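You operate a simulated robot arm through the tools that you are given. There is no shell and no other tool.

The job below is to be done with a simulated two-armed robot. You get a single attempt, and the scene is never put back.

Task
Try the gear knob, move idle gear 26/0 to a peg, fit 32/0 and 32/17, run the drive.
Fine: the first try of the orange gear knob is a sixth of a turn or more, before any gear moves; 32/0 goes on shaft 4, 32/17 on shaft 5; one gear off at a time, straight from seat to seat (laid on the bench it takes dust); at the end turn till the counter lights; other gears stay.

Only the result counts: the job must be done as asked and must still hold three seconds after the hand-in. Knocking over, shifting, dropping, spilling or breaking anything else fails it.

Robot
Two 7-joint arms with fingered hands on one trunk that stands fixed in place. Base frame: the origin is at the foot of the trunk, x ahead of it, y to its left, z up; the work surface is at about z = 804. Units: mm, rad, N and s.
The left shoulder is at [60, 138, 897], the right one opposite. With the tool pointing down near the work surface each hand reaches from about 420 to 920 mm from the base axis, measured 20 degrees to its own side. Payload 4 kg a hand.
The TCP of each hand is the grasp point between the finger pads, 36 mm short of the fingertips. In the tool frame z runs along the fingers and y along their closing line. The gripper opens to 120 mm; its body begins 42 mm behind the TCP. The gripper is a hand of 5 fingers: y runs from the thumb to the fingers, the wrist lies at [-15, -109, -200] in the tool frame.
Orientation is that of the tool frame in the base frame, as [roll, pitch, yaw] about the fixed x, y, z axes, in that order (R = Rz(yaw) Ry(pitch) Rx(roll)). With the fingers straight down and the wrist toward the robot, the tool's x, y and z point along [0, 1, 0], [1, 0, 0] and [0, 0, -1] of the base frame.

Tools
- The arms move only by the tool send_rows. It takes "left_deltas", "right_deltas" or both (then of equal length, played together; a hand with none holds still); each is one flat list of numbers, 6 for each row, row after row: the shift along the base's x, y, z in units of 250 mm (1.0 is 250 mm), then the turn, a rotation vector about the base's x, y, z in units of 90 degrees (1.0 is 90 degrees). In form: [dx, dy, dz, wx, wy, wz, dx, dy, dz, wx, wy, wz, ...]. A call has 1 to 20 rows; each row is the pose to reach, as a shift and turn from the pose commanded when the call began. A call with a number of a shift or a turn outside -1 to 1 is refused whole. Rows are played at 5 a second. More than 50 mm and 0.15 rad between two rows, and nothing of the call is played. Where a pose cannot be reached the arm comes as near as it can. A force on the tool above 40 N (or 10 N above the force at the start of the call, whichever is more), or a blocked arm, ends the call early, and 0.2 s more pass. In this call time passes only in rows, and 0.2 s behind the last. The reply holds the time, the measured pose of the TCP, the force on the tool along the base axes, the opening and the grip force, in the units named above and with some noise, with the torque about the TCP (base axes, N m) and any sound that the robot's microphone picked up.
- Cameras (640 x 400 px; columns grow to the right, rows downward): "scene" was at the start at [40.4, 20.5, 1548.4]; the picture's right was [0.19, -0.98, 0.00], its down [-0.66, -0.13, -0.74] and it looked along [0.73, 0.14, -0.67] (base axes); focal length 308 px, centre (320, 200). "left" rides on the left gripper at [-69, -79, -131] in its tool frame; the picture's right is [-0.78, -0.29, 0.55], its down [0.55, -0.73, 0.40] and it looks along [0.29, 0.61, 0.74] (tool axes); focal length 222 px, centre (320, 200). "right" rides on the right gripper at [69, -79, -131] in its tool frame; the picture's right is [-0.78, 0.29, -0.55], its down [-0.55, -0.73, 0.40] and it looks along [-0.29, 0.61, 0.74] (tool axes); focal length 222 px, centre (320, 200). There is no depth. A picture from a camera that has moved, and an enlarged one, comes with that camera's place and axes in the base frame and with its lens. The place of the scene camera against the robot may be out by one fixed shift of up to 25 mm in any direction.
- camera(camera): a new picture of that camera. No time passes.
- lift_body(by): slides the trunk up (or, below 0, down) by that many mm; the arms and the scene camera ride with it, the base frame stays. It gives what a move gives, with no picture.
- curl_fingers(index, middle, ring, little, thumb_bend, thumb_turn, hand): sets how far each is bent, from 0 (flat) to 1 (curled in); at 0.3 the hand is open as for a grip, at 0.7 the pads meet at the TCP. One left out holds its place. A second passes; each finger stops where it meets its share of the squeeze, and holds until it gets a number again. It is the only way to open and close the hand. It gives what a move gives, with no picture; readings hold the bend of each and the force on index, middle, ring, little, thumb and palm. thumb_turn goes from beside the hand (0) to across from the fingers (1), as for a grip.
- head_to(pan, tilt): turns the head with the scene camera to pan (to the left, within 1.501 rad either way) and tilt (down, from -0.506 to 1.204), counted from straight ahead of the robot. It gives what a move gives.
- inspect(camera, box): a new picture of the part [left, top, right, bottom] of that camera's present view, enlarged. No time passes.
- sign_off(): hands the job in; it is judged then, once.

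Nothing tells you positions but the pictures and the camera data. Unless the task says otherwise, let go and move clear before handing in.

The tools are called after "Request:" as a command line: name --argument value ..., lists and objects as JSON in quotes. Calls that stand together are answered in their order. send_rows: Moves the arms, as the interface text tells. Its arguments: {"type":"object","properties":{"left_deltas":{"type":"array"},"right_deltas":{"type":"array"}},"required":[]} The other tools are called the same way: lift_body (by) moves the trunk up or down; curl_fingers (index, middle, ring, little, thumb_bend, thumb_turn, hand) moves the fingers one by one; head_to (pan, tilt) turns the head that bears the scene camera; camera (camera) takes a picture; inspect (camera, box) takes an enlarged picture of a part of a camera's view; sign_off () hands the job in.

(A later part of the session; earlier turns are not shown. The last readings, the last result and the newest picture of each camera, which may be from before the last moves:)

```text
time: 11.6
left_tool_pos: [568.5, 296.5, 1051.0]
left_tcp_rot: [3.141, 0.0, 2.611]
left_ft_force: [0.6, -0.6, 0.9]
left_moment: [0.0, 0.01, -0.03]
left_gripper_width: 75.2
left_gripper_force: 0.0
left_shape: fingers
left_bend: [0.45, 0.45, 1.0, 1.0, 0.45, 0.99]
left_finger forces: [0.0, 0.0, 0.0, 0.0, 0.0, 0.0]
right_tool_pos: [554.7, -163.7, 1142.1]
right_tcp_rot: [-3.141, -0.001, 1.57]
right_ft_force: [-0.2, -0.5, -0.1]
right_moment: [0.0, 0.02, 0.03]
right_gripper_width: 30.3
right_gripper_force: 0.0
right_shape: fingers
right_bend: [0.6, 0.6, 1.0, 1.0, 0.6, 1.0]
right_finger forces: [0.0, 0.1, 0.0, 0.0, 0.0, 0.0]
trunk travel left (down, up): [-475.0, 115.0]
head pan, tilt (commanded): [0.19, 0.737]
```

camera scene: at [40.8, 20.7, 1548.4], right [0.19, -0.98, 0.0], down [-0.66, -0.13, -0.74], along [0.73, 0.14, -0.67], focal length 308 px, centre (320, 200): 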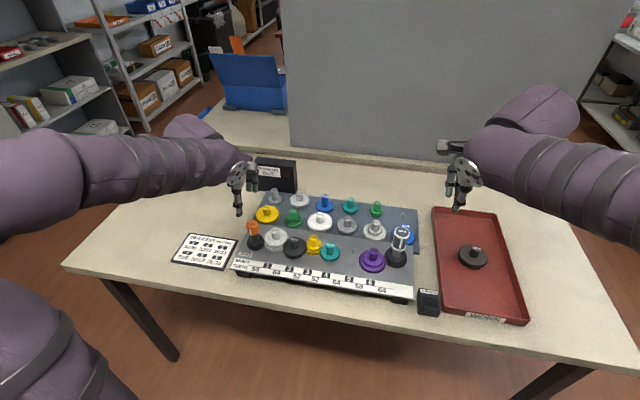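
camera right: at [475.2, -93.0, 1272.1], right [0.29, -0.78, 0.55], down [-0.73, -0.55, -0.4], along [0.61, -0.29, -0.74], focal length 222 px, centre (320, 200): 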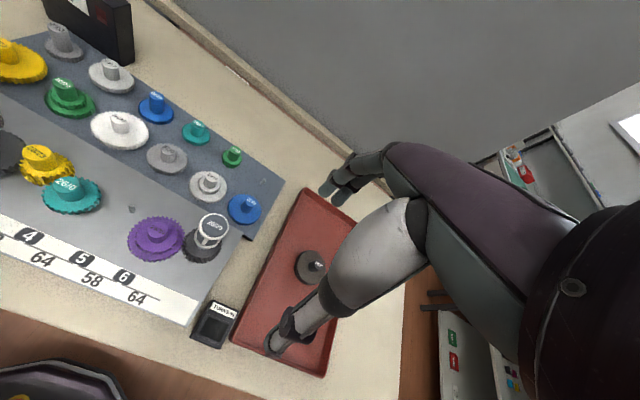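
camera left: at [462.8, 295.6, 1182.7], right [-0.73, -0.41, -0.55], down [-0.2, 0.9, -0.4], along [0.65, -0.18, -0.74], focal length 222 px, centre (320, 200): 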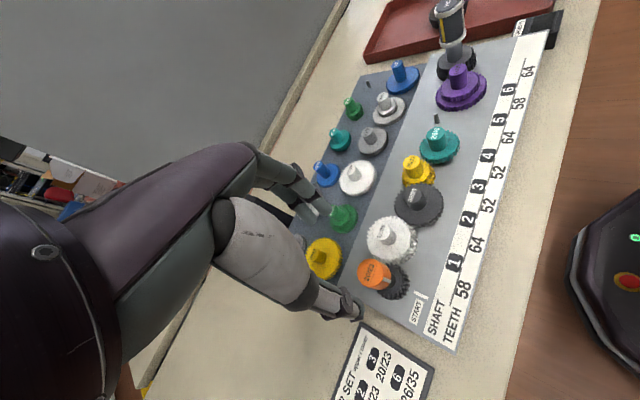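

The left wrist can sweep at least 150° of yaw at the knob. I'll set the yaw to about −27°, lower around the orange knob with a moderate opening, and check before gripping.

Request:
send_rows --left_deltas '[0, 0, 0, 0, 0, -0.09, 0, 0, 0, 0, 0, -0.18, 0, 0, 0, 0, 0, -0.27, 0, 0, 0, 0, 0, -0.36, 0, 0, 0, 0, 0, -0.45, 0, 0, 0, 0, 0, -0.54, 0, 0, 0, 0, 0, -0.63, 0, 0, 0, 0, 0, -0.72, 0, 0, 0, 0, 0, -0.81, -0.004, 0.001, 0, 0, 0, -0.9, -0.0076, 0.002, 0, 0, 0, -0.962, -0.0076, 0.002, -0.18, 0, 0, -0.962]'

Request:
curl_fingers --hand "left" --index 0.5 --middle 0.5 --thumb_bend 0.5

Request:
camera --camera "left"

Request:
inspect --camera "scene" --box '[205, 160, 305, 260]'

```text
time: 14.2
left_tool_pos: [569.7, 297.8, 1004.8]
left_tcp_rot: [3.139, -0.001, 1.097]
left_ft_force: [-0.6, 0.0, 0.2]
left_moment: [-0.06, -0.02, -0.01]
left_gripper_width: 75.4
left_gripper_force: 0.2
left_shape: fingers
left_bend: [0.45, 0.45, 1.0, 1.0, 0.45, 0.99]
left_finger forces: [0.0, 0.0, 0.0, 0.0, 0.0, 0.1]
right_tool_pos: [554.5, -162.1, 1140.7]
right_tcp_rot: [-3.141, 0.001, 1.571]
right_ft_force: [0.9, -0.7, -0.9]
right_moment: [0.02, 0.02, 0.0]
right_gripper_width: 30.3
right_gripper_force: 0.1
right_shape: fingers
right_bend: [0.6, 0.6, 1.0, 1.0, 0.6, 1.0]
right_finger forces: [0.0, 0.0, 0.1, 0.1, 0.0, 0.1]
trunk travel left (down, up): [-475.0, 115.0]
head pan, tilt (commanded): [0.19, 0.737]
```

```text
time: 15.2
left_tool_pos: [569.6, 296.8, 1005.5]
left_tcp_rot: [3.141, 0.001, 1.096]
left_ft_force: [-0.3, 0.0, -0.4]
left_moment: [-0.01, 0.03, -0.03]
left_gripper_width: 60.3
left_gripper_force: 0.0
left_shape: fingers
left_bend: [0.5, 0.5, 1.0, 1.0, 0.5, 1.0]
left_finger forces: [0.0, 0.0, 0.0, 0.0, 0.1, 0.0]
right_tool_pos: [554.6, -162.6, 1141.5]
right_tcp_rot: [3.141, -0.001, 1.573]
right_ft_force: [0.3, -0.2, -0.3]
right_moment: [0.01, 0.0, -0.01]
right_gripper_width: 30.3
right_gripper_force: 0.0
right_shape: fingers
right_bend: [0.6, 0.6, 1.0, 1.0, 0.6, 1.0]
right_finger forces: [0.1, 0.0, 0.0, 0.1, 0.0, 0.0]
trunk travel left (down, up): [-475.0, 115.0]
head pan, tilt (commanded): [0.19, 0.737]
```

```text
taken
camera left: at [466.0, 272.3, 1136.1], right [-0.62, -0.57, -0.55], down [-0.4, 0.82, -0.4], along [0.68, -0.03, -0.74], focal length 222 px, centre (320, 200)
```

left: 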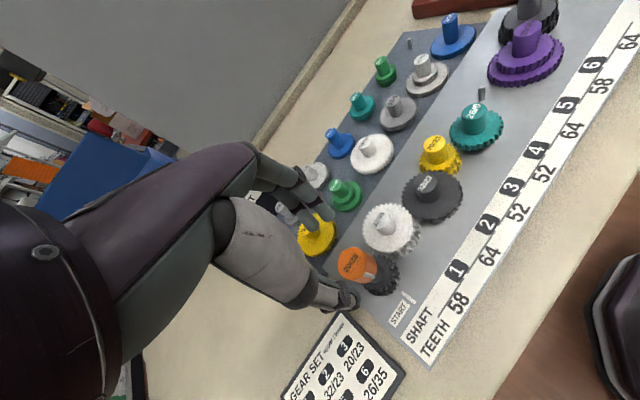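

```text
4.00 times, centred on (255, 210) of scene
camera zoom: at [40.4, 20.5, 1548.4], right [0.19, -0.98, 0.0], down [-0.66, -0.13, -0.74], along [0.73, 0.14, -0.67], focal length 1232 px, centre (580, 160)
```

zoom: 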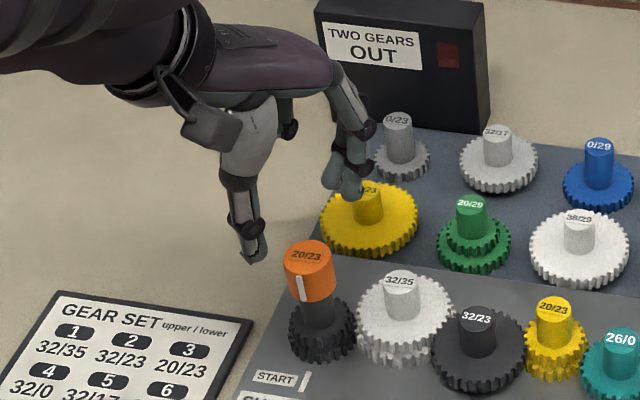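

Request:
inspect --camera "left" --box '[280, 190, 440, 320]'

Request:
inspect --camera "left" --box '[324, 238, 404, 288]'

```text
3.08 times, centred on (360, 255) of left
camera zoom: at [466.0, 272.3, 1136.1], right [-0.62, -0.57, -0.55], down [-0.4, 0.82, -0.4], along [0.68, -0.03, -0.74], focal length 684 px, centre (197, 31)
```

zoom: 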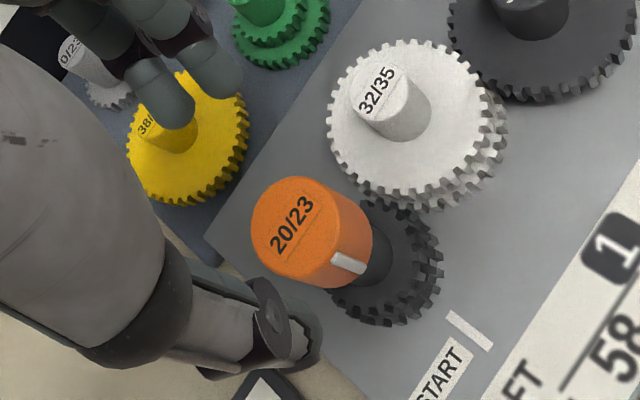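

```text
8.00 times, centred on (364, 263) of left
camera zoom: at [466.0, 272.3, 1136.1], right [-0.62, -0.57, -0.55], down [-0.4, 0.82, -0.4], along [0.68, -0.03, -0.74], focal length 1777 px, centre (-32, -304)
```

zoom: 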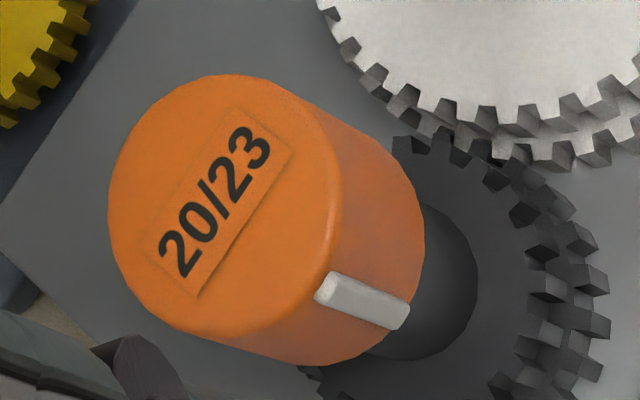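

The prediction matches the picture to within half a millimetre, so the calibration is good. I'll turn to yaw 0.7 rad so the thumb avoids the white ridge, then lower onto the knob.

Request:
send_rows --left_deltas '[-0.002, 0.001, 0, 0, 0, -0.085, -0.004, 0.002, 0, 0, 0, -0.17, -0.0064, 0.0028, 0, 0, 0, -0.253, -0.0064, 0.0028, -0.09, 0, 0, -0.253, -0.0064, 0.0028, -0.17, 0, 0, -0.253, -0.0064, 0.0028, -0.256, 0, 0, -0.253]'

Request:
camera --camera "left"

Request:
inspect --camera "left" --box '[260, 180, 420, 320]'

Request:
inspect --camera "scene" --box '[205, 180, 305, 260]'

```text
time: 16.6
left_tool_pos: [566.9, 300.2, 942.0]
left_tcp_rot: [-3.141, 0.0, 0.698]
left_ft_force: [-0.5, -0.5, -0.2]
left_moment: [0.01, -0.01, -0.04]
left_gripper_width: 60.0
left_gripper_force: 0.1
left_shape: fingers
left_bend: [0.5, 0.5, 1.0, 1.0, 0.5, 1.0]
left_finger forces: [0.0, 0.0, 0.0, 0.0, 0.0, 0.0]
right_tool_pos: [555.4, -161.9, 1141.3]
right_tcp_rot: [-3.141, 0.0, 1.571]
right_ft_force: [0.6, 0.6, 0.1]
right_moment: [-0.01, 0.0, -0.01]
right_gripper_width: 30.6
right_gripper_force: 0.1
right_shape: fingers
right_bend: [0.6, 0.6, 1.0, 1.0, 0.6, 1.0]
right_finger forces: [0.1, 0.0, 0.0, 0.0, 0.0, 0.0]
trunk travel left (down, up): [-475.0, 115.0]
head pan, tilt (commanded): [0.19, 0.737]
```

```text
taken
camera left: at [460.7, 316.8, 1072.7], right [-0.79, -0.28, -0.55], down [-0.05, 0.92, -0.4], along [0.61, -0.28, -0.74], focal length 222 px, centre (320, 200)
```

left: 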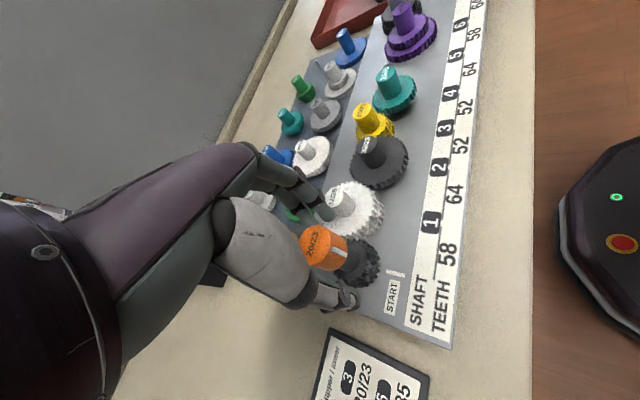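

```text
2.86 times, centred on (340, 250) of left
camera zoom: at [460.7, 316.8, 1072.7], right [-0.79, -0.28, -0.55], down [-0.05, 0.92, -0.4], along [0.61, -0.28, -0.74], focal length 635 px, centre (263, 57)
```

zoom: 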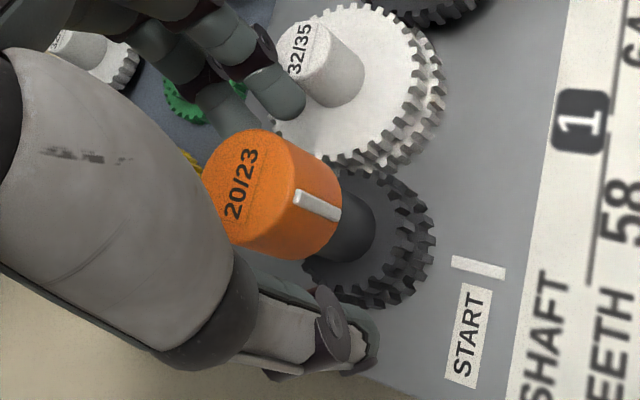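

```text
5.00 times, centred on (255, 220) of scene
camera zoom: at [40.7, 20.7, 1548.4], right [0.19, -0.98, 0.0], down [-0.66, -0.13, -0.74], along [0.73, 0.14, -0.67], focal length 1540 px, centre (645, 100)
```

zoom: 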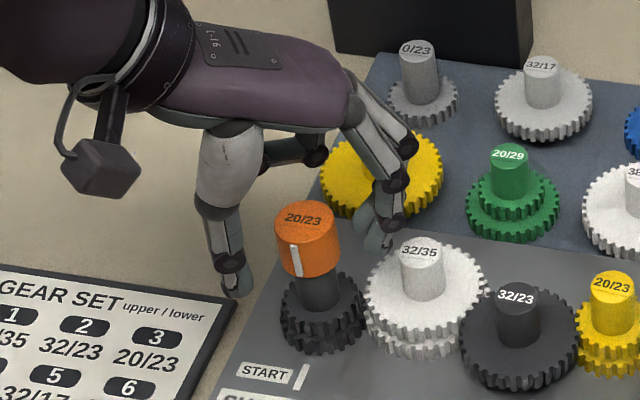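

The knob sits between thumb and two fingers, centred well. I'll close the tripod grip on it.

Request:
curl_fingers --hand "left" --index 0.68 --middle 0.68 --thumb_bend 0.68

Request:
inspect --camera "left" --box '[260, 180, 420, 320]'

Request:
inspect --camera "scene" --box '[205, 180, 305, 260]'

```text
time: 17.6
left_tool_pos: [565.1, 298.7, 942.2]
left_tcp_rot: [3.141, 0.001, 0.698]
left_ft_force: [5.6, -7.4, 0.0]
left_moment: [-0.27, -0.24, -0.03]
left_gripper_width: 24.0
left_gripper_force: 9.8
left_shape: fingers
left_bend: [0.63, 0.62, 1.0, 1.0, 0.64, 1.0]
left_finger forces: [6.1, 8.3, 0.0, 0.0, 4.9, 0.0]
right_tool_pos: [554.2, -163.6, 1140.8]
right_tcp_rot: [3.14, -0.003, 1.571]
right_ft_force: [0.4, 0.1, 0.4]
right_moment: [0.02, 0.01, 0.02]
right_gripper_width: 30.2
right_gripper_force: 0.0
right_shape: fingers
right_bend: [0.6, 0.6, 1.0, 1.0, 0.6, 1.0]
right_finger forces: [0.0, 0.0, 0.0, 0.0, 0.0, 0.2]
trunk travel left (down, up): [-475.0, 115.0]
head pan, tilt (commanded): [0.19, 0.737]
```

```text
2.86 times, centred on (340, 250) of left
camera zoom: at [461.2, 315.4, 1073.3], right [-0.79, -0.28, -0.55], down [-0.05, 0.92, -0.4], along [0.61, -0.29, -0.74], focal length 635 px, centre (263, 57)
```

zoom: 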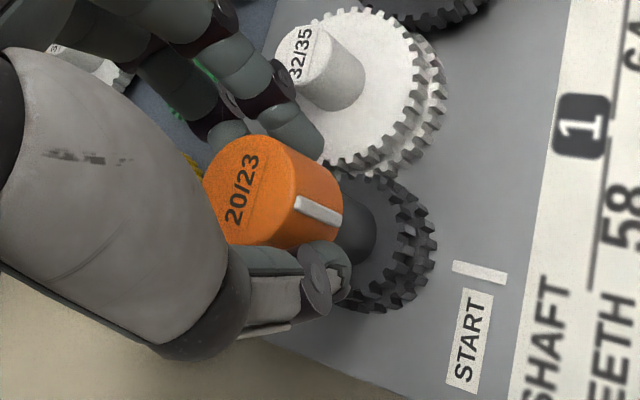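

```text
5.00 times, centred on (255, 220) of scene
camera zoom: at [41.1, 19.6, 1548.4], right [0.19, -0.98, 0.0], down [-0.66, -0.13, -0.74], along [0.73, 0.14, -0.67], focal length 1540 px, centre (645, 100)
```

zoom: 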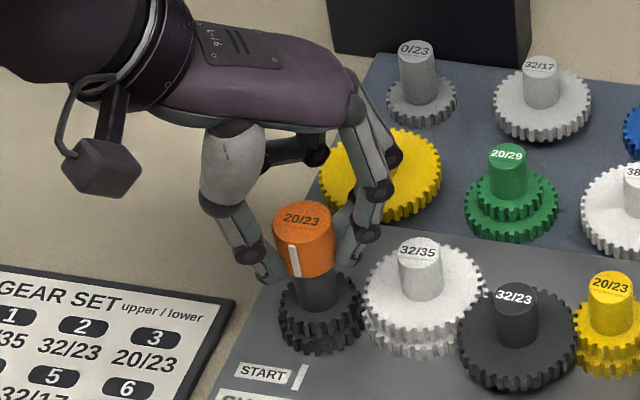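

The grip holds (about 6 + 8 N against the thumb), with a slight sideways push. I'll nudge the hand about 2 mm to balance it before turning.

Request:
send_rows --left_deltas '[0.005, -0.006, 0, 0, 0, 0]'

```text
time: 18.0
left_tool_pos: [566.1, 299.5, 941.3]
left_tcp_rot: [-3.14, 0.0, 0.699]
left_ft_force: [2.2, -5.0, 0.9]
left_moment: [-0.18, -0.12, -0.02]
left_gripper_width: 24.5
left_gripper_force: 9.1
left_shape: fingers
left_bend: [0.63, 0.62, 1.0, 1.0, 0.64, 1.0]
left_finger forces: [5.2, 6.7, 0.1, 0.0, 6.5, 0.0]
right_tool_pos: [555.2, -162.6, 1141.6]
right_tcp_rot: [3.141, 0.0, 1.571]
right_ft_force: [-0.2, -1.1, 0.4]
right_moment: [0.03, -0.01, -0.02]
right_gripper_width: 30.4
right_gripper_force: 0.0
right_shape: fingers
right_bend: [0.6, 0.6, 1.0, 1.0, 0.6, 1.0]
right_finger forces: [0.0, 0.0, 0.0, 0.0, 0.1, 0.0]
trunk travel left (down, up): [-475.0, 115.0]
head pan, tilt (commanded): [0.19, 0.737]
```

Request:
send_rows --left_deltas '[0.005, -0.006, 0, 0, 0, 0]'

Request:
send_rows --left_deltas '[0.002, -0.0002, 0, 0, 0, 0.0833, 0.004, -0.0004, 0, 0, 0, 0.1667, 0.006, -0.0006, 0, 0, 0, 0.25, 0.008, -0.0008, 0, 0, 0, 0.3333]'

Request:
inspect --camera "left" --box '[260, 180, 420, 320]'

Request:
inspect --camera "scene" --box '[205, 180, 305, 260]'

```text
time: 18.4
left_tool_pos: [565.7, 298.1, 942.4]
left_tcp_rot: [-3.14, 0.001, 0.7]
left_ft_force: [0.9, -2.0, -0.5]
left_moment: [-0.09, 0.0, 0.02]
left_gripper_width: 24.2
left_gripper_force: 8.7
left_shape: fingers
left_bend: [0.64, 0.63, 1.0, 1.0, 0.64, 1.0]
left_finger forces: [4.2, 5.5, 0.0, 0.0, 7.8, 0.1]
right_tool_pos: [555.7, -163.5, 1141.7]
right_tcp_rot: [3.142, -0.001, 1.569]
right_ft_force: [-0.2, 0.4, 0.3]
right_moment: [0.01, -0.01, -0.01]
right_gripper_width: 30.2
right_gripper_force: 0.0
right_shape: fingers
right_bend: [0.6, 0.6, 1.0, 1.0, 0.6, 1.0]
right_finger forces: [0.0, 0.0, 0.0, 0.0, 0.0, 0.0]
trunk travel left (down, up): [-475.0, 115.0]
head pan, tilt (commanded): [0.19, 0.737]
```

```text
time: 19.4
left_tool_pos: [571.2, 294.9, 941.3]
left_tcp_rot: [3.141, -0.001, 1.224]
left_ft_force: [-2.0, -0.8, -0.4]
left_moment: [-0.04, 0.09, -0.03]
left_gripper_width: 24.2
left_gripper_force: 8.6
left_shape: fingers
left_bend: [0.65, 0.64, 1.0, 1.0, 0.63, 1.0]
left_finger forces: [3.6, 4.7, 0.1, 0.1, 8.9, 0.0]
right_tool_pos: [553.6, -163.1, 1140.5]
right_tcp_rot: [-3.141, -0.002, 1.572]
right_ft_force: [0.1, 0.1, 0.3]
right_moment: [0.01, -0.02, 0.0]
right_gripper_width: 30.2
right_gripper_force: 0.0
right_shape: fingers
right_bend: [0.6, 0.6, 1.0, 1.0, 0.6, 1.0]
right_finger forces: [0.1, 0.1, 0.1, 0.0, 0.0, 0.0]
trunk travel left (down, up): [-475.0, 115.0]
head pan, tilt (commanded): [0.19, 0.737]
```

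```text
2.86 times, centred on (340, 250) of left
camera zoom: at [471.6, 257.9, 1073.0], right [-0.54, -0.64, -0.55], down [-0.51, 0.77, -0.4], along [0.67, 0.06, -0.74], focal length 635 px, centre (263, 57)
```

zoom: 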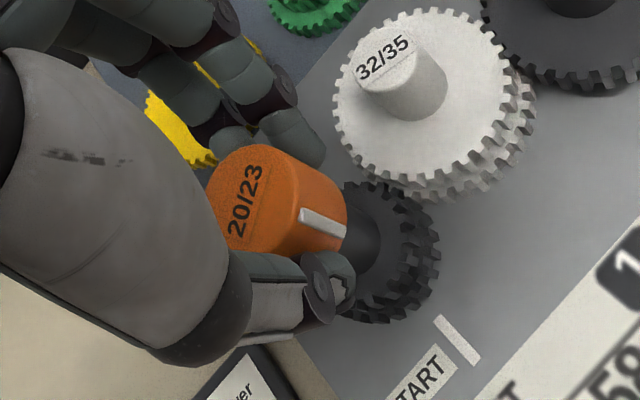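

```text
5.00 times, centred on (255, 220) of scene
camera zoom: at [40.3, 20.3, 1548.4], right [0.19, -0.98, 0.0], down [-0.66, -0.13, -0.74], along [0.73, 0.14, -0.67], focal length 1540 px, centre (645, 100)
```

zoom: 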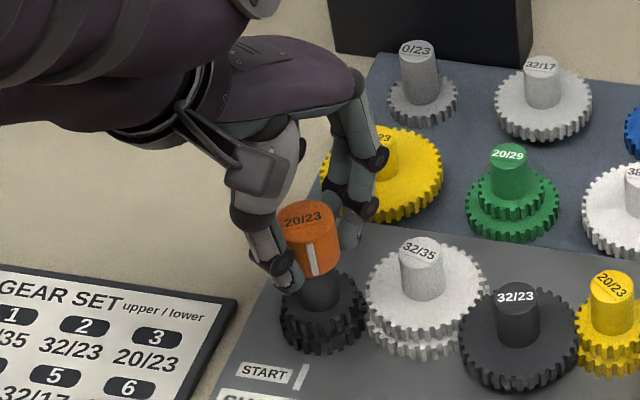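

The knob turns with the hand and the gears follow smoothly. I'll continue to about 90° in total for this first try.

Request:
send_rows --left_deltas '[0.002, 0.0008, 0, 0, 0, 0.0833, 0.004, 0.0016, 0, 0, 0, 0.1667, 0.006, 0.0026, 0, 0, 0, 0.25, 0.0076, 0.0036, 0, 0, 0, 0.3333, 0.009, 0.005, 0, 0, 0, 0.4167, 0.01, 0.0068, 0, 0, 0, 0.5, 0.011, 0.0086, 0, 0, 0, 0.5833, 0.012, 0.0104, 0, 0, 0, 0.6667]'

Request:
inspect --camera "left" --box '[260, 180, 420, 320]'

Request:
inspect --camera "scene" --box '[215, 180, 445, 310]'

```text
time: 21.2
left_tool_pos: [574.6, 297.7, 942.0]
left_tcp_rot: [-3.141, 0.001, 2.273]
left_ft_force: [3.0, 0.0, 0.1]
left_moment: [-0.07, -0.08, -0.05]
left_gripper_width: 24.0
left_gripper_force: 9.4
left_shape: fingers
left_bend: [0.65, 0.64, 1.0, 1.0, 0.63, 1.0]
left_finger forces: [4.5, 5.6, 0.0, 0.1, 7.3, 0.1]
right_tool_pos: [556.4, -163.7, 1140.9]
right_tcp_rot: [3.142, 0.0, 1.57]
right_ft_force: [-0.4, -0.4, 0.4]
right_moment: [0.02, 0.0, 0.03]
right_gripper_width: 30.5
right_gripper_force: 0.0
right_shape: fingers
right_bend: [0.6, 0.6, 1.0, 1.0, 0.6, 1.0]
right_finger forces: [0.1, 0.1, 0.0, 0.1, 0.0, 0.0]
trunk travel left (down, up): [-475.0, 115.0]
head pan, tilt (commanded): [0.19, 0.737]
```

```text
2.86 times, centred on (340, 250) of left
camera zoom: at [557.1, 194.2, 1073.3], right [0.28, -0.79, -0.55], down [-0.92, -0.05, -0.4], along [0.28, 0.61, -0.74], focal length 635 px, centre (263, 57)
```

zoom: 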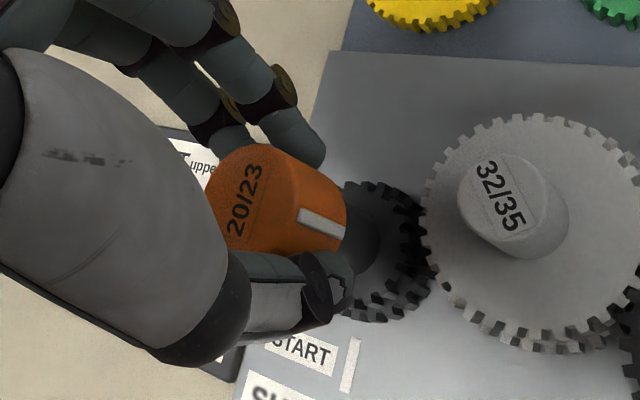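

```text
2.78 times, centred on (330, 245) of scene
camera zoom: at [40.8, 20.3, 1548.4], right [0.19, -0.98, 0.0], down [-0.66, -0.13, -0.74], along [0.73, 0.14, -0.67], focal length 857 px, centre (292, 75)
```

zoom: 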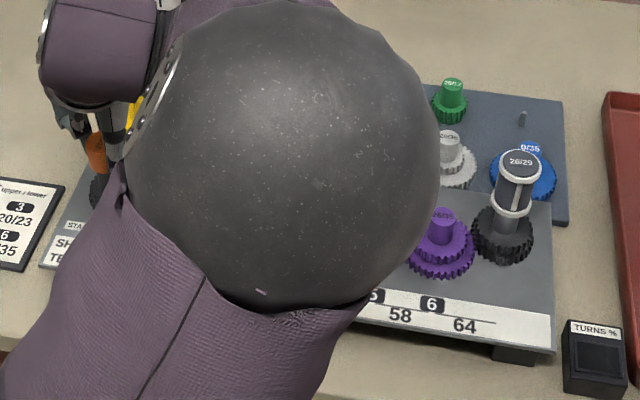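

The first try is done: about 90° of knob turn with no lateral forces. I'll release, raise straight up and park the left hand out of the way.

Request:
curl_fingers --hand "left" --index 0.48 --middle 0.48 --thumb_bend 0.48

Request:
send_rows --left_deltas '[0, 0, 0.12, 0, 0, 0, 0, 0, 0.3, 0, 0, 0, 0, 0, 0.45, 0, 0, 0, 0, 0, 0.55, 0, 0, -0.09, 0, 0.05, 0.6, 0, 0, -0.18, 0, 0.1, 0.6, 0, 0, -0.27, 0, 0.15, 0.6, 0, 0, -0.36, 0, 0.2, 0.6, 0, 0, -0.44, 0, 0.25, 0.6, 0, 0, -0.45, 0, 0.3, 0.6, 0, 0, -0.45]'

Request:
camera --camera "scene"

```text
time: 22.2
left_tool_pos: [573.1, 298.3, 942.1]
left_tcp_rot: [3.141, 0.0, 2.271]
left_ft_force: [0.0, -1.0, -0.1]
left_moment: [0.01, 0.01, 0.0]
left_gripper_width: 65.4
left_gripper_force: 0.0
left_shape: fingers
left_bend: [0.48, 0.48, 1.0, 1.0, 0.48, 1.0]
left_finger forces: [0.0, 0.1, 0.0, 0.0, 0.1, 0.0]
right_tool_pos: [554.4, -163.3, 1141.2]
right_tcp_rot: [3.141, -0.002, 1.571]
right_ft_force: [-0.5, -1.0, -0.2]
right_moment: [-0.02, -0.03, 0.03]
right_gripper_width: 30.6
right_gripper_force: 0.1
right_shape: fingers
right_bend: [0.6, 0.6, 1.0, 1.0, 0.6, 1.0]
right_finger forces: [0.0, 0.1, 0.0, 0.0, 0.0, 0.0]
trunk travel left (down, up): [-475.0, 115.0]
head pan, tilt (commanded): [0.19, 0.737]
```

```text
time: 24.4
left_tool_pos: [572.5, 372.1, 1090.1]
left_tcp_rot: [-3.14, 0.0, 1.562]
left_ft_force: [0.8, -1.0, -0.2]
left_moment: [-0.02, 0.01, 0.02]
left_gripper_width: 65.2
left_gripper_force: 0.0
left_shape: fingers
left_bend: [0.48, 0.48, 1.0, 1.0, 0.48, 1.0]
left_finger forces: [0.0, 0.0, 0.0, 0.1, 0.0, 0.0]
right_tool_pos: [555.0, -162.9, 1141.6]
right_tcp_rot: [-3.141, -0.001, 1.572]
right_ft_force: [-0.3, 0.7, 0.4]
right_moment: [0.02, -0.01, -0.01]
right_gripper_width: 30.3
right_gripper_force: 0.1
right_shape: fingers
right_bend: [0.6, 0.6, 1.0, 1.0, 0.6, 1.0]
right_finger forces: [0.1, 0.1, 0.0, 0.0, 0.0, 0.1]
trunk travel left (down, up): [-475.0, 115.0]
head pan, tilt (commanded): [0.19, 0.737]
```

```text
taken
camera scene: at [40.4, 20.8, 1548.4], right [0.19, -0.98, 0.0], down [-0.66, -0.13, -0.74], along [0.73, 0.14, -0.67], focal length 308 px, centre (320, 200)
```

scene: 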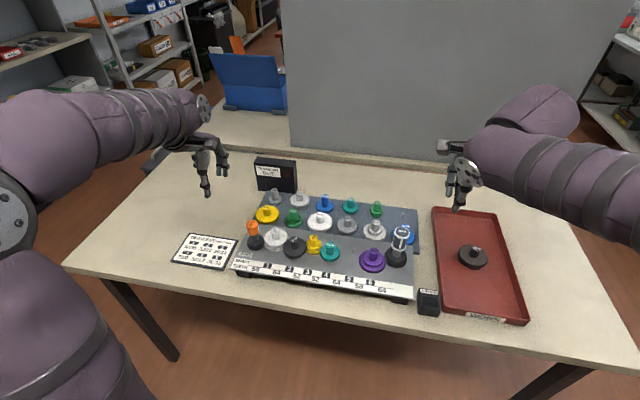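

Request:
inspect --camera "scene" --box '[225, 180, 445, 310]'

Request:
inspect --camera "scene" --box '[290, 215, 350, 270]'

Request:
inspect --camera "scene" --box '[405, 275, 455, 325]'

```text
2.91 times, centred on (335, 245) of scene
camera zoom: at [40.4, 20.8, 1548.4], right [0.19, -0.98, 0.0], down [-0.66, -0.13, -0.74], along [0.73, 0.14, -0.67], focal length 896 px, centre (276, 69)
```

zoom: 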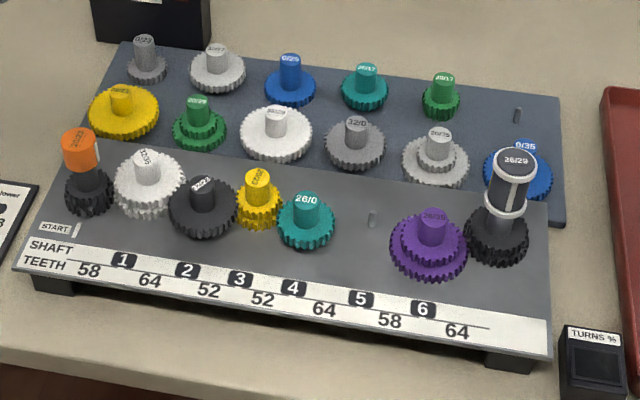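

```text
7.27 times, centred on (320, 242) of scene
camera zoom: at [40.4, 20.8, 1548.4], right [0.19, -0.98, 0.0], down [-0.66, -0.13, -0.74], along [0.73, 0.14, -0.67], focal length 2240 px, centre (320, -109)
```

zoom: 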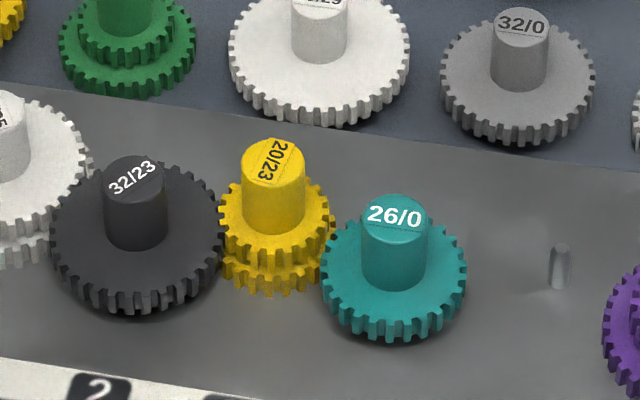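

```text
8.00 times, centred on (430, 300) of scene
camera zoom: at [40.4, 20.8, 1548.4], right [0.19, -0.98, 0.0], down [-0.66, -0.13, -0.74], along [0.73, 0.14, -0.67], focal length 2464 px, centre (-560, -600)
```

zoom: 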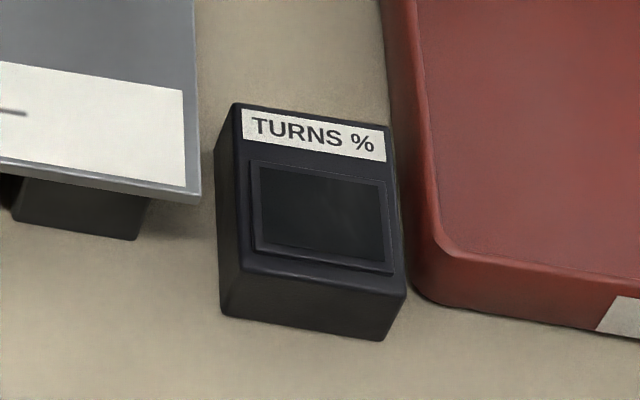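

All gears are still seated, with only the train up to shaft 3 having turned. Now the right hand: open the tripod and move above 26/0 on shaft 4.

Request:
curl_fingers --hand "right" --index 0.5 --middle 0.5 --thumb_bend 0.5

Request:
send_rows --right_deltas '[0, 0.16, 0, 0, 0, 0, 0, 0.32, 0, 0, 0, 0, 0, 0.48, -0.02, 0, 0, 0, 0.01, 0.64, -0.08, 0, 0, 0, 0.03, 0.8, -0.16, 0, 0, 0, 0.053, 0.96, -0.24, 0, 0, 0]'

Request:
send_rows --right_deltas '[0, 0.06, -0.1, 0, 0, 0, 0, 0.06, -0.22, 0, 0, 0, 0, 0.06, -0.32, 0, 0, 0]'

Request:
camera --camera "right"

Request:
camera --camera "scene"

```text
time: 25.4
left_tool_pos: [572.9, 373.3, 1090.2]
left_tcp_rot: [-3.142, 0.0, 1.563]
left_ft_force: [0.6, 1.2, 0.3]
left_moment: [-0.02, -0.01, -0.02]
left_gripper_width: 65.2
left_gripper_force: 0.1
left_shape: fingers
left_bend: [0.48, 0.48, 1.0, 1.0, 0.48, 1.0]
left_finger forces: [0.1, 0.0, 0.0, 0.0, 0.0, 0.0]
right_tool_pos: [554.6, -163.2, 1141.7]
right_tcp_rot: [-3.141, 0.003, 1.571]
right_ft_force: [0.1, 0.0, 0.3]
right_moment: [0.03, 0.0, 0.01]
right_gripper_width: 59.0
right_gripper_force: 0.0
right_shape: fingers
right_bend: [0.5, 0.5, 1.0, 1.0, 0.5, 1.0]
right_finger forces: [0.0, 0.1, 0.1, 0.1, 0.1, 0.1]
trunk travel left (down, up): [-475.0, 115.0]
head pan, tilt (commanded): [0.19, 0.737]
```

```text
time: 26.8
left_tool_pos: [573.2, 374.4, 1090.3]
left_tcp_rot: [-3.141, 0.0, 1.565]
left_ft_force: [-0.3, 0.0, -0.6]
left_moment: [-0.01, 0.01, 0.0]
left_gripper_width: 65.5
left_gripper_force: 0.0
left_shape: fingers
left_bend: [0.48, 0.48, 1.0, 1.0, 0.48, 1.0]
left_finger forces: [0.1, 0.0, 0.1, 0.0, 0.0, 0.0]
right_tool_pos: [566.9, 77.7, 1080.2]
right_tcp_rot: [3.141, 0.001, 1.572]
right_ft_force: [-0.4, -0.2, 0.2]
right_moment: [-0.01, 0.07, -0.02]
right_gripper_width: 59.1
right_gripper_force: 0.1
right_shape: fingers
right_bend: [0.5, 0.5, 1.0, 1.0, 0.5, 1.0]
right_finger forces: [0.0, 0.1, 0.0, 0.1, 0.1, 0.0]
trunk travel left (down, up): [-475.0, 115.0]
head pan, tilt (commanded): [0.19, 0.737]
```

```text
time: 27.6
left_tool_pos: [573.3, 373.5, 1090.2]
left_tcp_rot: [3.14, 0.0, 1.563]
left_ft_force: [0.1, 0.0, 0.2]
left_moment: [0.01, 0.04, 0.0]
left_gripper_width: 65.3
left_gripper_force: 0.1
left_shape: fingers
left_bend: [0.48, 0.48, 1.0, 1.0, 0.48, 1.0]
left_finger forces: [0.0, 0.0, 0.0, 0.0, 0.0, 0.0]
right_tool_pos: [566.5, 92.4, 1001.3]
right_tcp_rot: [-3.141, 0.0, 1.572]
right_ft_force: [0.1, -0.8, 0.1]
right_moment: [0.02, 0.0, 0.02]
right_gripper_width: 59.4
right_gripper_force: 0.1
right_shape: fingers
right_bend: [0.5, 0.5, 1.0, 1.0, 0.5, 1.0]
right_finger forces: [0.0, 0.1, 0.0, 0.0, 0.1, 0.0]
trunk travel left (down, up): [-475.0, 115.0]
head pan, tilt (commanded): [0.19, 0.737]
```

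```text
taken
camera right: at [487.6, 163.1, 1131.7], right [0.29, -0.78, 0.55], down [-0.73, -0.55, -0.4], along [0.61, -0.29, -0.74], focal length 222 px, centre (320, 200)
```

right: 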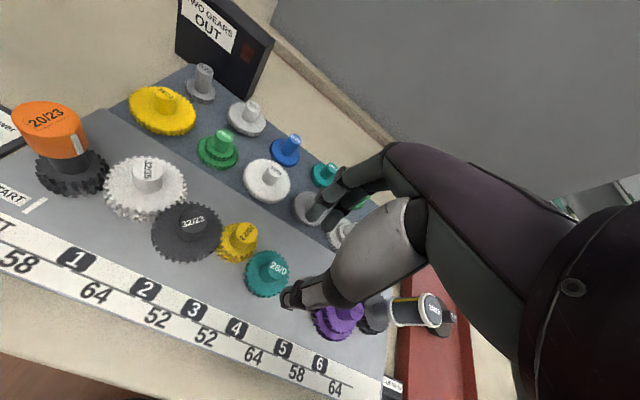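

```text
taken
camera scene: at [40.7, 20.8, 1548.4], right [0.19, -0.98, 0.0], down [-0.66, -0.13, -0.74], along [0.73, 0.14, -0.67], focal length 308 px, centre (320, 200)
```

scene: 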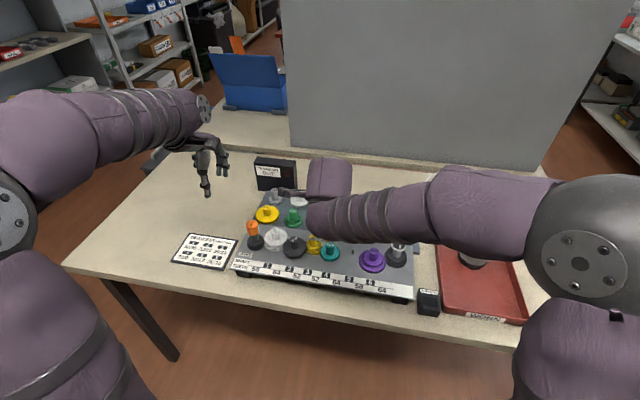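

Request:
inspect --camera "right" --box '[230, 235, 326, 295]'

Request:
inspect --camera "right" --box '[220, 160, 460, 360]'

```text
6.67 times, centred on (278, 265) of right
camera zoom: at [487.6, 163.1, 1131.7], right [0.29, -0.78, 0.55], down [-0.73, -0.55, -0.4], along [0.61, -0.29, -0.74], focal length 1481 px, centre (600, -233)
```

zoom: 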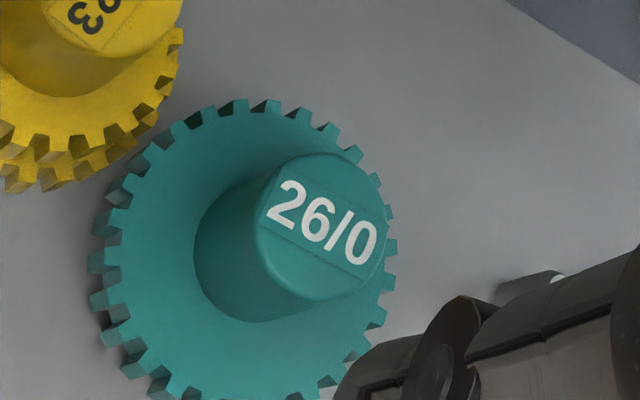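

```text
2.00 times, centred on (340, 260) of right
camera zoom: at [487.6, 163.1, 1131.7], right [0.29, -0.78, 0.55], down [-0.73, -0.55, -0.4], along [0.61, -0.29, -0.74], focal length 444 px, centre (280, 80)
```

zoom: 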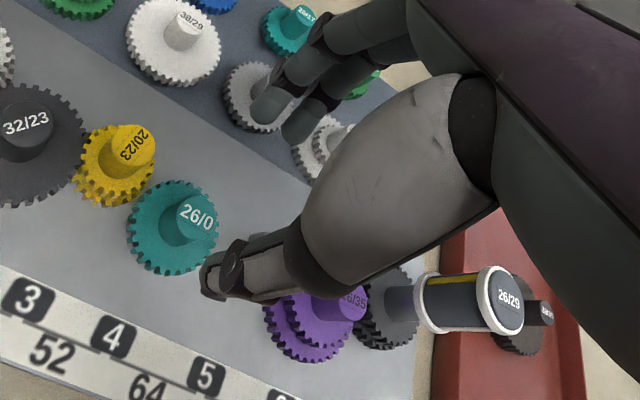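

The hub position agrees with the prediction to under a millimetre (hub ≈24 mm across, gear face z≈870). I'll lower the right hand around the 26/0 hub.

Request:
send_rows --right_deltas '[0.006, -0.0024, -0.12, 0, 0, 0, 0.006, -0.0024, -0.24, 0, 0, 0, 0.006, -0.0024, -0.32, 0, 0, 0, 0.006, -0.0024, -0.366, 0, 0, 0]'

Request:
inspect --camera "right" --box '[220, 160, 420, 320]'

Request:
inspect --camera "scene" --box '[260, 170, 420, 280]'

Request:
camera --camera "left"

```text
time: 28.6
left_tool_pos: [573.6, 373.9, 1089.4]
left_tcp_rot: [-3.141, 0.0, 1.563]
left_ft_force: [0.0, -0.8, -0.6]
left_moment: [0.01, -0.01, -0.01]
left_gripper_width: 65.2
left_gripper_force: 0.1
left_shape: fingers
left_bend: [0.48, 0.48, 1.0, 1.0, 0.48, 1.0]
left_finger forces: [0.0, 0.1, 0.0, 0.0, 0.1, 0.1]
right_tool_pos: [569.5, 90.5, 910.5]
right_tcp_rot: [3.139, -0.001, 1.57]
right_ft_force: [-0.6, 0.2, 0.3]
right_moment: [-0.03, 0.02, -0.01]
right_gripper_width: 59.1
right_gripper_force: 0.1
right_shape: fingers
right_bend: [0.5, 0.5, 1.0, 1.0, 0.5, 1.0]
right_finger forces: [0.0, 0.1, 0.0, 0.0, 0.0, 0.0]
trunk travel left (down, up): [-475.0, 115.0]
head pan, tilt (commanded): [0.19, 0.737]
```

```text
2.50 times, centred on (320, 240) of right
camera zoom: at [490.2, 161.8, 1040.9], right [0.29, -0.79, 0.55], down [-0.73, -0.55, -0.4], along [0.61, -0.29, -0.74], focal length 555 px, centre (320, 100)
```

zoom: 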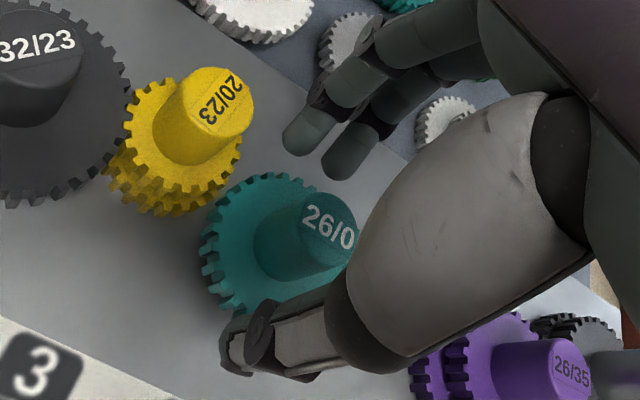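

```text
3.64 times, centred on (340, 225) of scene
camera zoom: at [40.6, 20.6, 1548.4], right [0.19, -0.98, 0.0], down [-0.66, -0.13, -0.74], along [0.73, 0.14, -0.67], focal length 1120 px, centre (247, 109)
```

zoom: 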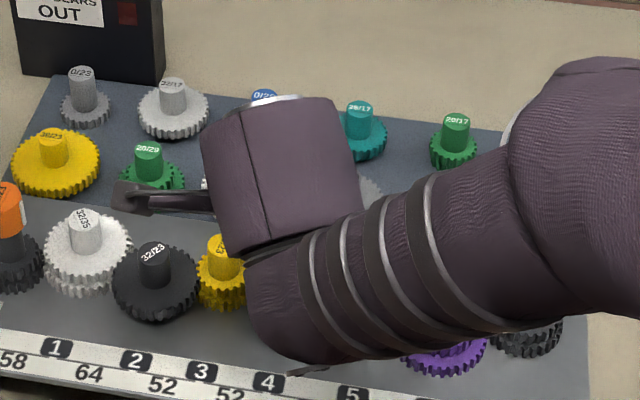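

```text
taken
camera left: at [492.7, 304.8, 1222.0], right [-0.3, -0.78, -0.55], down [-0.73, 0.56, -0.4], along [0.61, 0.28, -0.74], focal length 222 px, centre (320, 200)
```

left: 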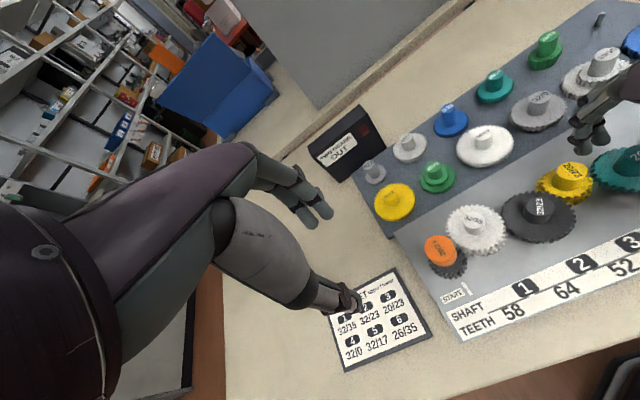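

I need to be sure the right forearm is clear of the tall output handle, so I'll check the right view and turn the head for another angle.

Request:
camera --camera "right"

Request:
camera --camera "scene"

```text
taken
camera right: at [490.2, 161.8, 1040.9], right [0.29, -0.79, 0.55], down [-0.73, -0.55, -0.4], along [0.61, -0.29, -0.74], focal length 222 px, centre (320, 200)
```

right: 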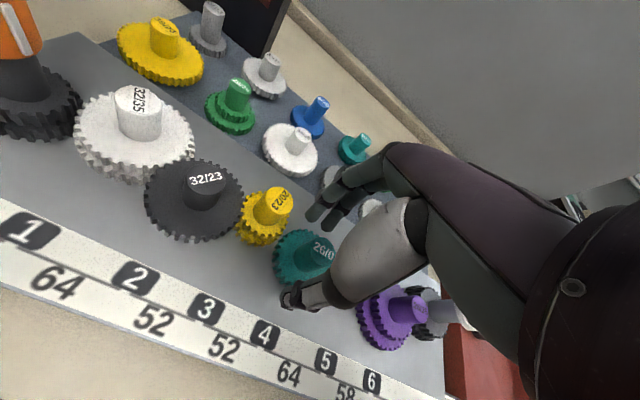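

```text
taken
camera scene: at [40.6, 20.6, 1548.4], right [0.19, -0.98, 0.0], down [-0.66, -0.13, -0.74], along [0.73, 0.14, -0.67], focal length 308 px, centre (320, 200)
```

scene: 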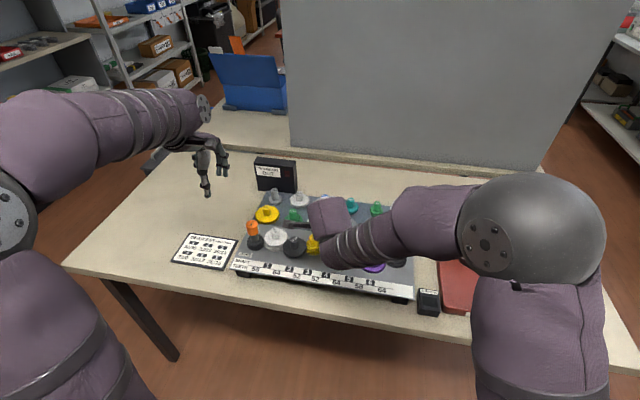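

The elbow is high (z≈1280) and the forearm stays well behind the handle, so there is clearance. I'll close the tripod on the 26/0 hub.

Request:
curl_fingers --hand "right" --index 0.7 --middle 0.7 --thumb_bend 0.7

Request:
inspect --camera "right" --box '[240, 170, 400, 320]'

```text
time: 29.6
left_tool_pos: [572.2, 372.2, 1091.6]
left_tcp_rot: [3.14, 0.0, 1.564]
left_ft_force: [0.5, 0.7, -0.3]
left_moment: [0.03, 0.01, 0.01]
left_gripper_width: 65.1
left_gripper_force: 0.0
left_shape: fingers
left_bend: [0.48, 0.48, 1.0, 1.0, 0.48, 1.0]
left_finger forces: [0.0, 0.0, 0.0, 0.1, 0.0, 0.0]
right_tool_pos: [570.8, 92.3, 910.5]
right_tcp_rot: [3.139, 0.0, 1.571]
right_ft_force: [5.5, -0.4, 8.9]
right_moment: [-0.1, -0.34, 0.0]
right_gripper_width: 15.9
right_gripper_force: 12.9
right_shape: fingers
right_bend: [0.68, 0.6, 1.0, 1.0, 0.65, 1.0]
right_finger forces: [3.2, 11.8, 0.0, 0.0, 9.9, 0.0]
trunk travel left (down, up): [-475.0, 115.0]
head pan, tilt (commanded): [0.19, 0.737]
```

```text
2.67 times, centred on (320, 245) of right
camera zoom: at [490.3, 161.8, 1041.6], right [0.29, -0.79, 0.55], down [-0.73, -0.55, -0.4], along [0.61, -0.29, -0.74], focal length 592 px, centre (320, 80)
```

zoom: 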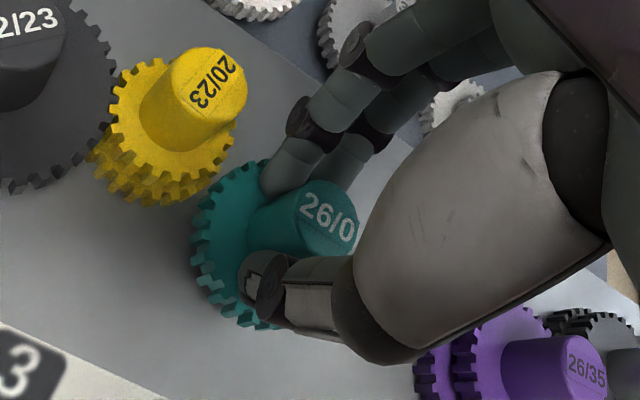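

The index finger went deeper than the middle, and there is about 9 N upward on the tool. I'll look at this grip from the left camera before lifting.

Request:
inspect --camera "left" --box '[540, 60, 640, 200]'

Request:
inspect --camera "right" --box '[280, 200, 350, 280]'

```text
2.86 times, centred on (590, 130) of left
camera zoom: at [492.5, 304.7, 1222.1], right [-0.3, -0.78, -0.55], down [-0.73, 0.56, -0.4], along [0.61, 0.28, -0.74], focal length 635 px, centre (-451, 400)
```

zoom: 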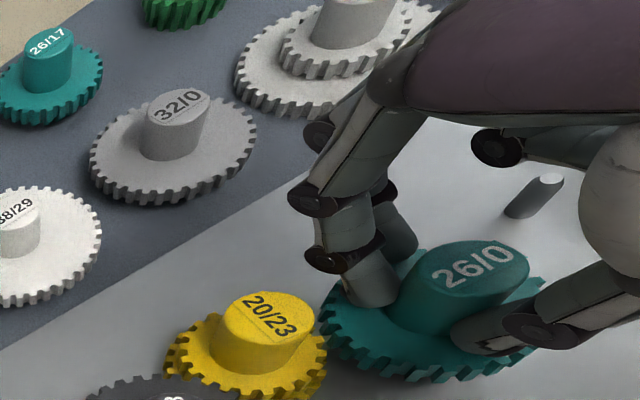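

```text
5.00 times, centred on (315, 240) of right
camera zoom: at [490.3, 161.8, 1041.6], right [0.29, -0.79, 0.55], down [-0.73, -0.55, -0.4], along [0.61, -0.29, -0.74], focal length 1111 px, centre (345, 0)
```

zoom: 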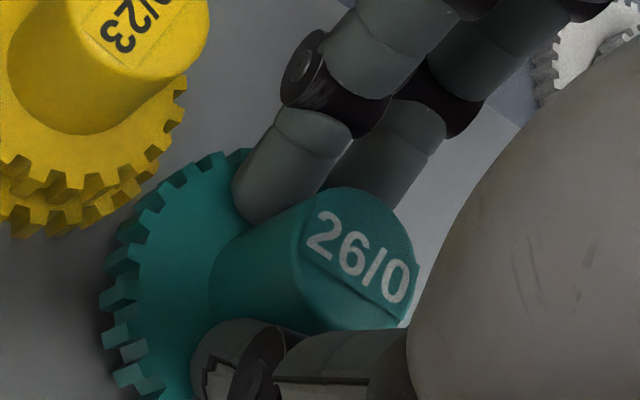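

The index is reaching past the hub's left-back side, so the hand is too far left and slightly low. I'll open, shift right 7 mm and up 3 mm, and regrip.

Request:
curl_fingers --hand "right" --index 0.52 --middle 0.52 --thumb_bend 0.52

Request:
send_rows --right_deltas '[0, -0.028, 0.012, 0, 0, 0]'

Request:
curl_fingers --hand "right" --index 0.6 --middle 0.6 --thumb_bend 0.6

Request:
inspect --camera "left" --box '[540, 60, 640, 200]'

Request:
inspect --camera "right" --box '[270, 180, 370, 290]'

```text
time: 30.6
left_tool_pos: [572.9, 372.9, 1091.0]
left_tcp_rot: [3.142, 0.001, 1.563]
left_ft_force: [-0.8, 0.0, 1.1]
left_moment: [-0.02, 0.01, 0.01]
left_gripper_width: 65.4
left_gripper_force: 0.1
left_shape: fingers
left_bend: [0.48, 0.48, 1.0, 1.0, 0.48, 1.0]
left_finger forces: [0.0, 0.0, 0.1, 0.0, 0.0, 0.0]
right_tool_pos: [569.6, 92.5, 911.0]
right_tcp_rot: [-3.141, -0.001, 1.57]
right_ft_force: [-0.6, 0.4, -0.3]
right_moment: [-0.03, 0.05, 0.01]
right_gripper_width: 53.5
right_gripper_force: 0.1
right_shape: fingers
right_bend: [0.52, 0.52, 1.0, 1.0, 0.52, 1.0]
right_finger forces: [0.0, 0.0, 0.0, 0.1, 0.0, 0.0]
trunk travel left (down, up): [-475.0, 115.0]
head pan, tilt (commanded): [0.19, 0.737]
```

```text
time: 31.0
left_tool_pos: [572.8, 373.2, 1090.5]
left_tcp_rot: [-3.141, 0.001, 1.562]
left_ft_force: [-1.0, -0.3, -0.3]
left_moment: [0.0, -0.02, 0.02]
left_gripper_width: 65.3
left_gripper_force: 0.0
left_shape: fingers
left_bend: [0.48, 0.48, 1.0, 1.0, 0.48, 1.0]
left_finger forces: [0.1, 0.0, 0.0, 0.0, 0.0, 0.1]
right_tool_pos: [570.2, 84.2, 912.6]
right_tcp_rot: [3.141, 0.0, 1.571]
right_ft_force: [0.5, 0.2, 0.5]
right_moment: [-0.02, -0.02, 0.01]
right_gripper_width: 52.9
right_gripper_force: 0.1
right_shape: fingers
right_bend: [0.52, 0.52, 1.0, 1.0, 0.52, 1.0]
right_finger forces: [0.0, 0.0, 0.1, 0.0, 0.0, 0.0]
trunk travel left (down, up): [-475.0, 115.0]
head pan, tilt (commanded): [0.19, 0.737]
```

```text
time: 32.0
left_tool_pos: [572.5, 371.9, 1090.2]
left_tcp_rot: [-3.141, 0.001, 1.564]
left_ft_force: [-0.2, -0.6, -0.7]
left_moment: [-0.01, -0.01, 0.0]
left_gripper_width: 65.3
left_gripper_force: 0.1
left_shape: fingers
left_bend: [0.48, 0.48, 1.0, 1.0, 0.48, 1.0]
left_finger forces: [0.0, 0.1, 0.1, 0.0, 0.0, 0.0]
right_tool_pos: [569.5, 84.4, 913.7]
right_tcp_rot: [3.141, 0.0, 1.571]
right_ft_force: [-0.6, 0.0, -0.7]
right_moment: [0.01, 0.0, 0.01]
right_gripper_width: 30.3
right_gripper_force: 0.0
right_shape: fingers
right_bend: [0.6, 0.6, 1.0, 1.0, 0.6, 1.0]
right_finger forces: [0.1, 0.0, 0.1, 0.0, 0.0, 0.0]
trunk travel left (down, up): [-475.0, 115.0]
head pan, tilt (commanded): [0.19, 0.737]
```

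```text
2.86 times, centred on (590, 130) of left
camera zoom: at [492.6, 304.8, 1222.0], right [-0.3, -0.78, -0.55], down [-0.73, 0.56, -0.4], along [0.61, 0.28, -0.74], focal length 635 px, centre (-451, 400)
```

zoom: 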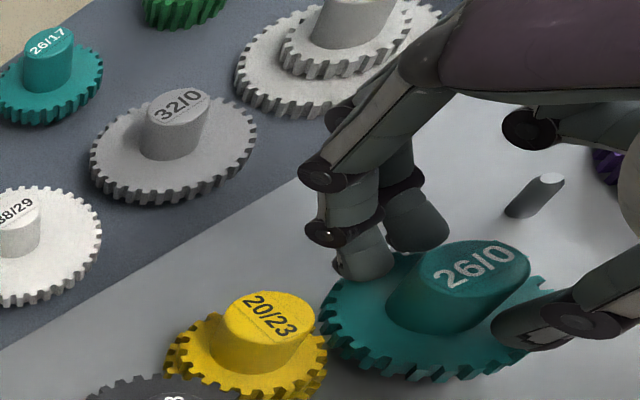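

```text
3.64 times, centred on (320, 235) of right
camera zoom: at [489.8, 154.7, 1043.5], right [0.29, -0.78, 0.55], down [-0.73, -0.55, -0.4], along [0.61, -0.29, -0.74], focal length 808 px, centre (320, 73)
```

zoom: 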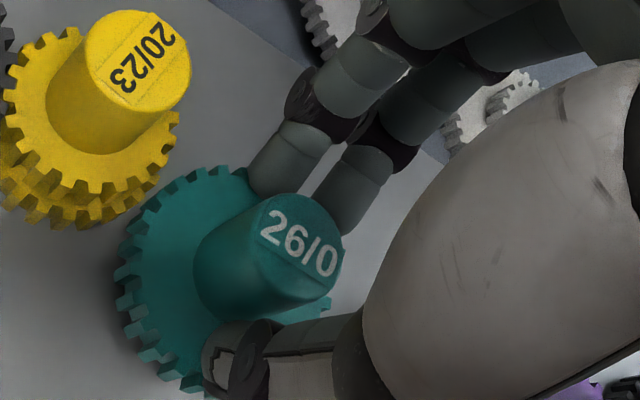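

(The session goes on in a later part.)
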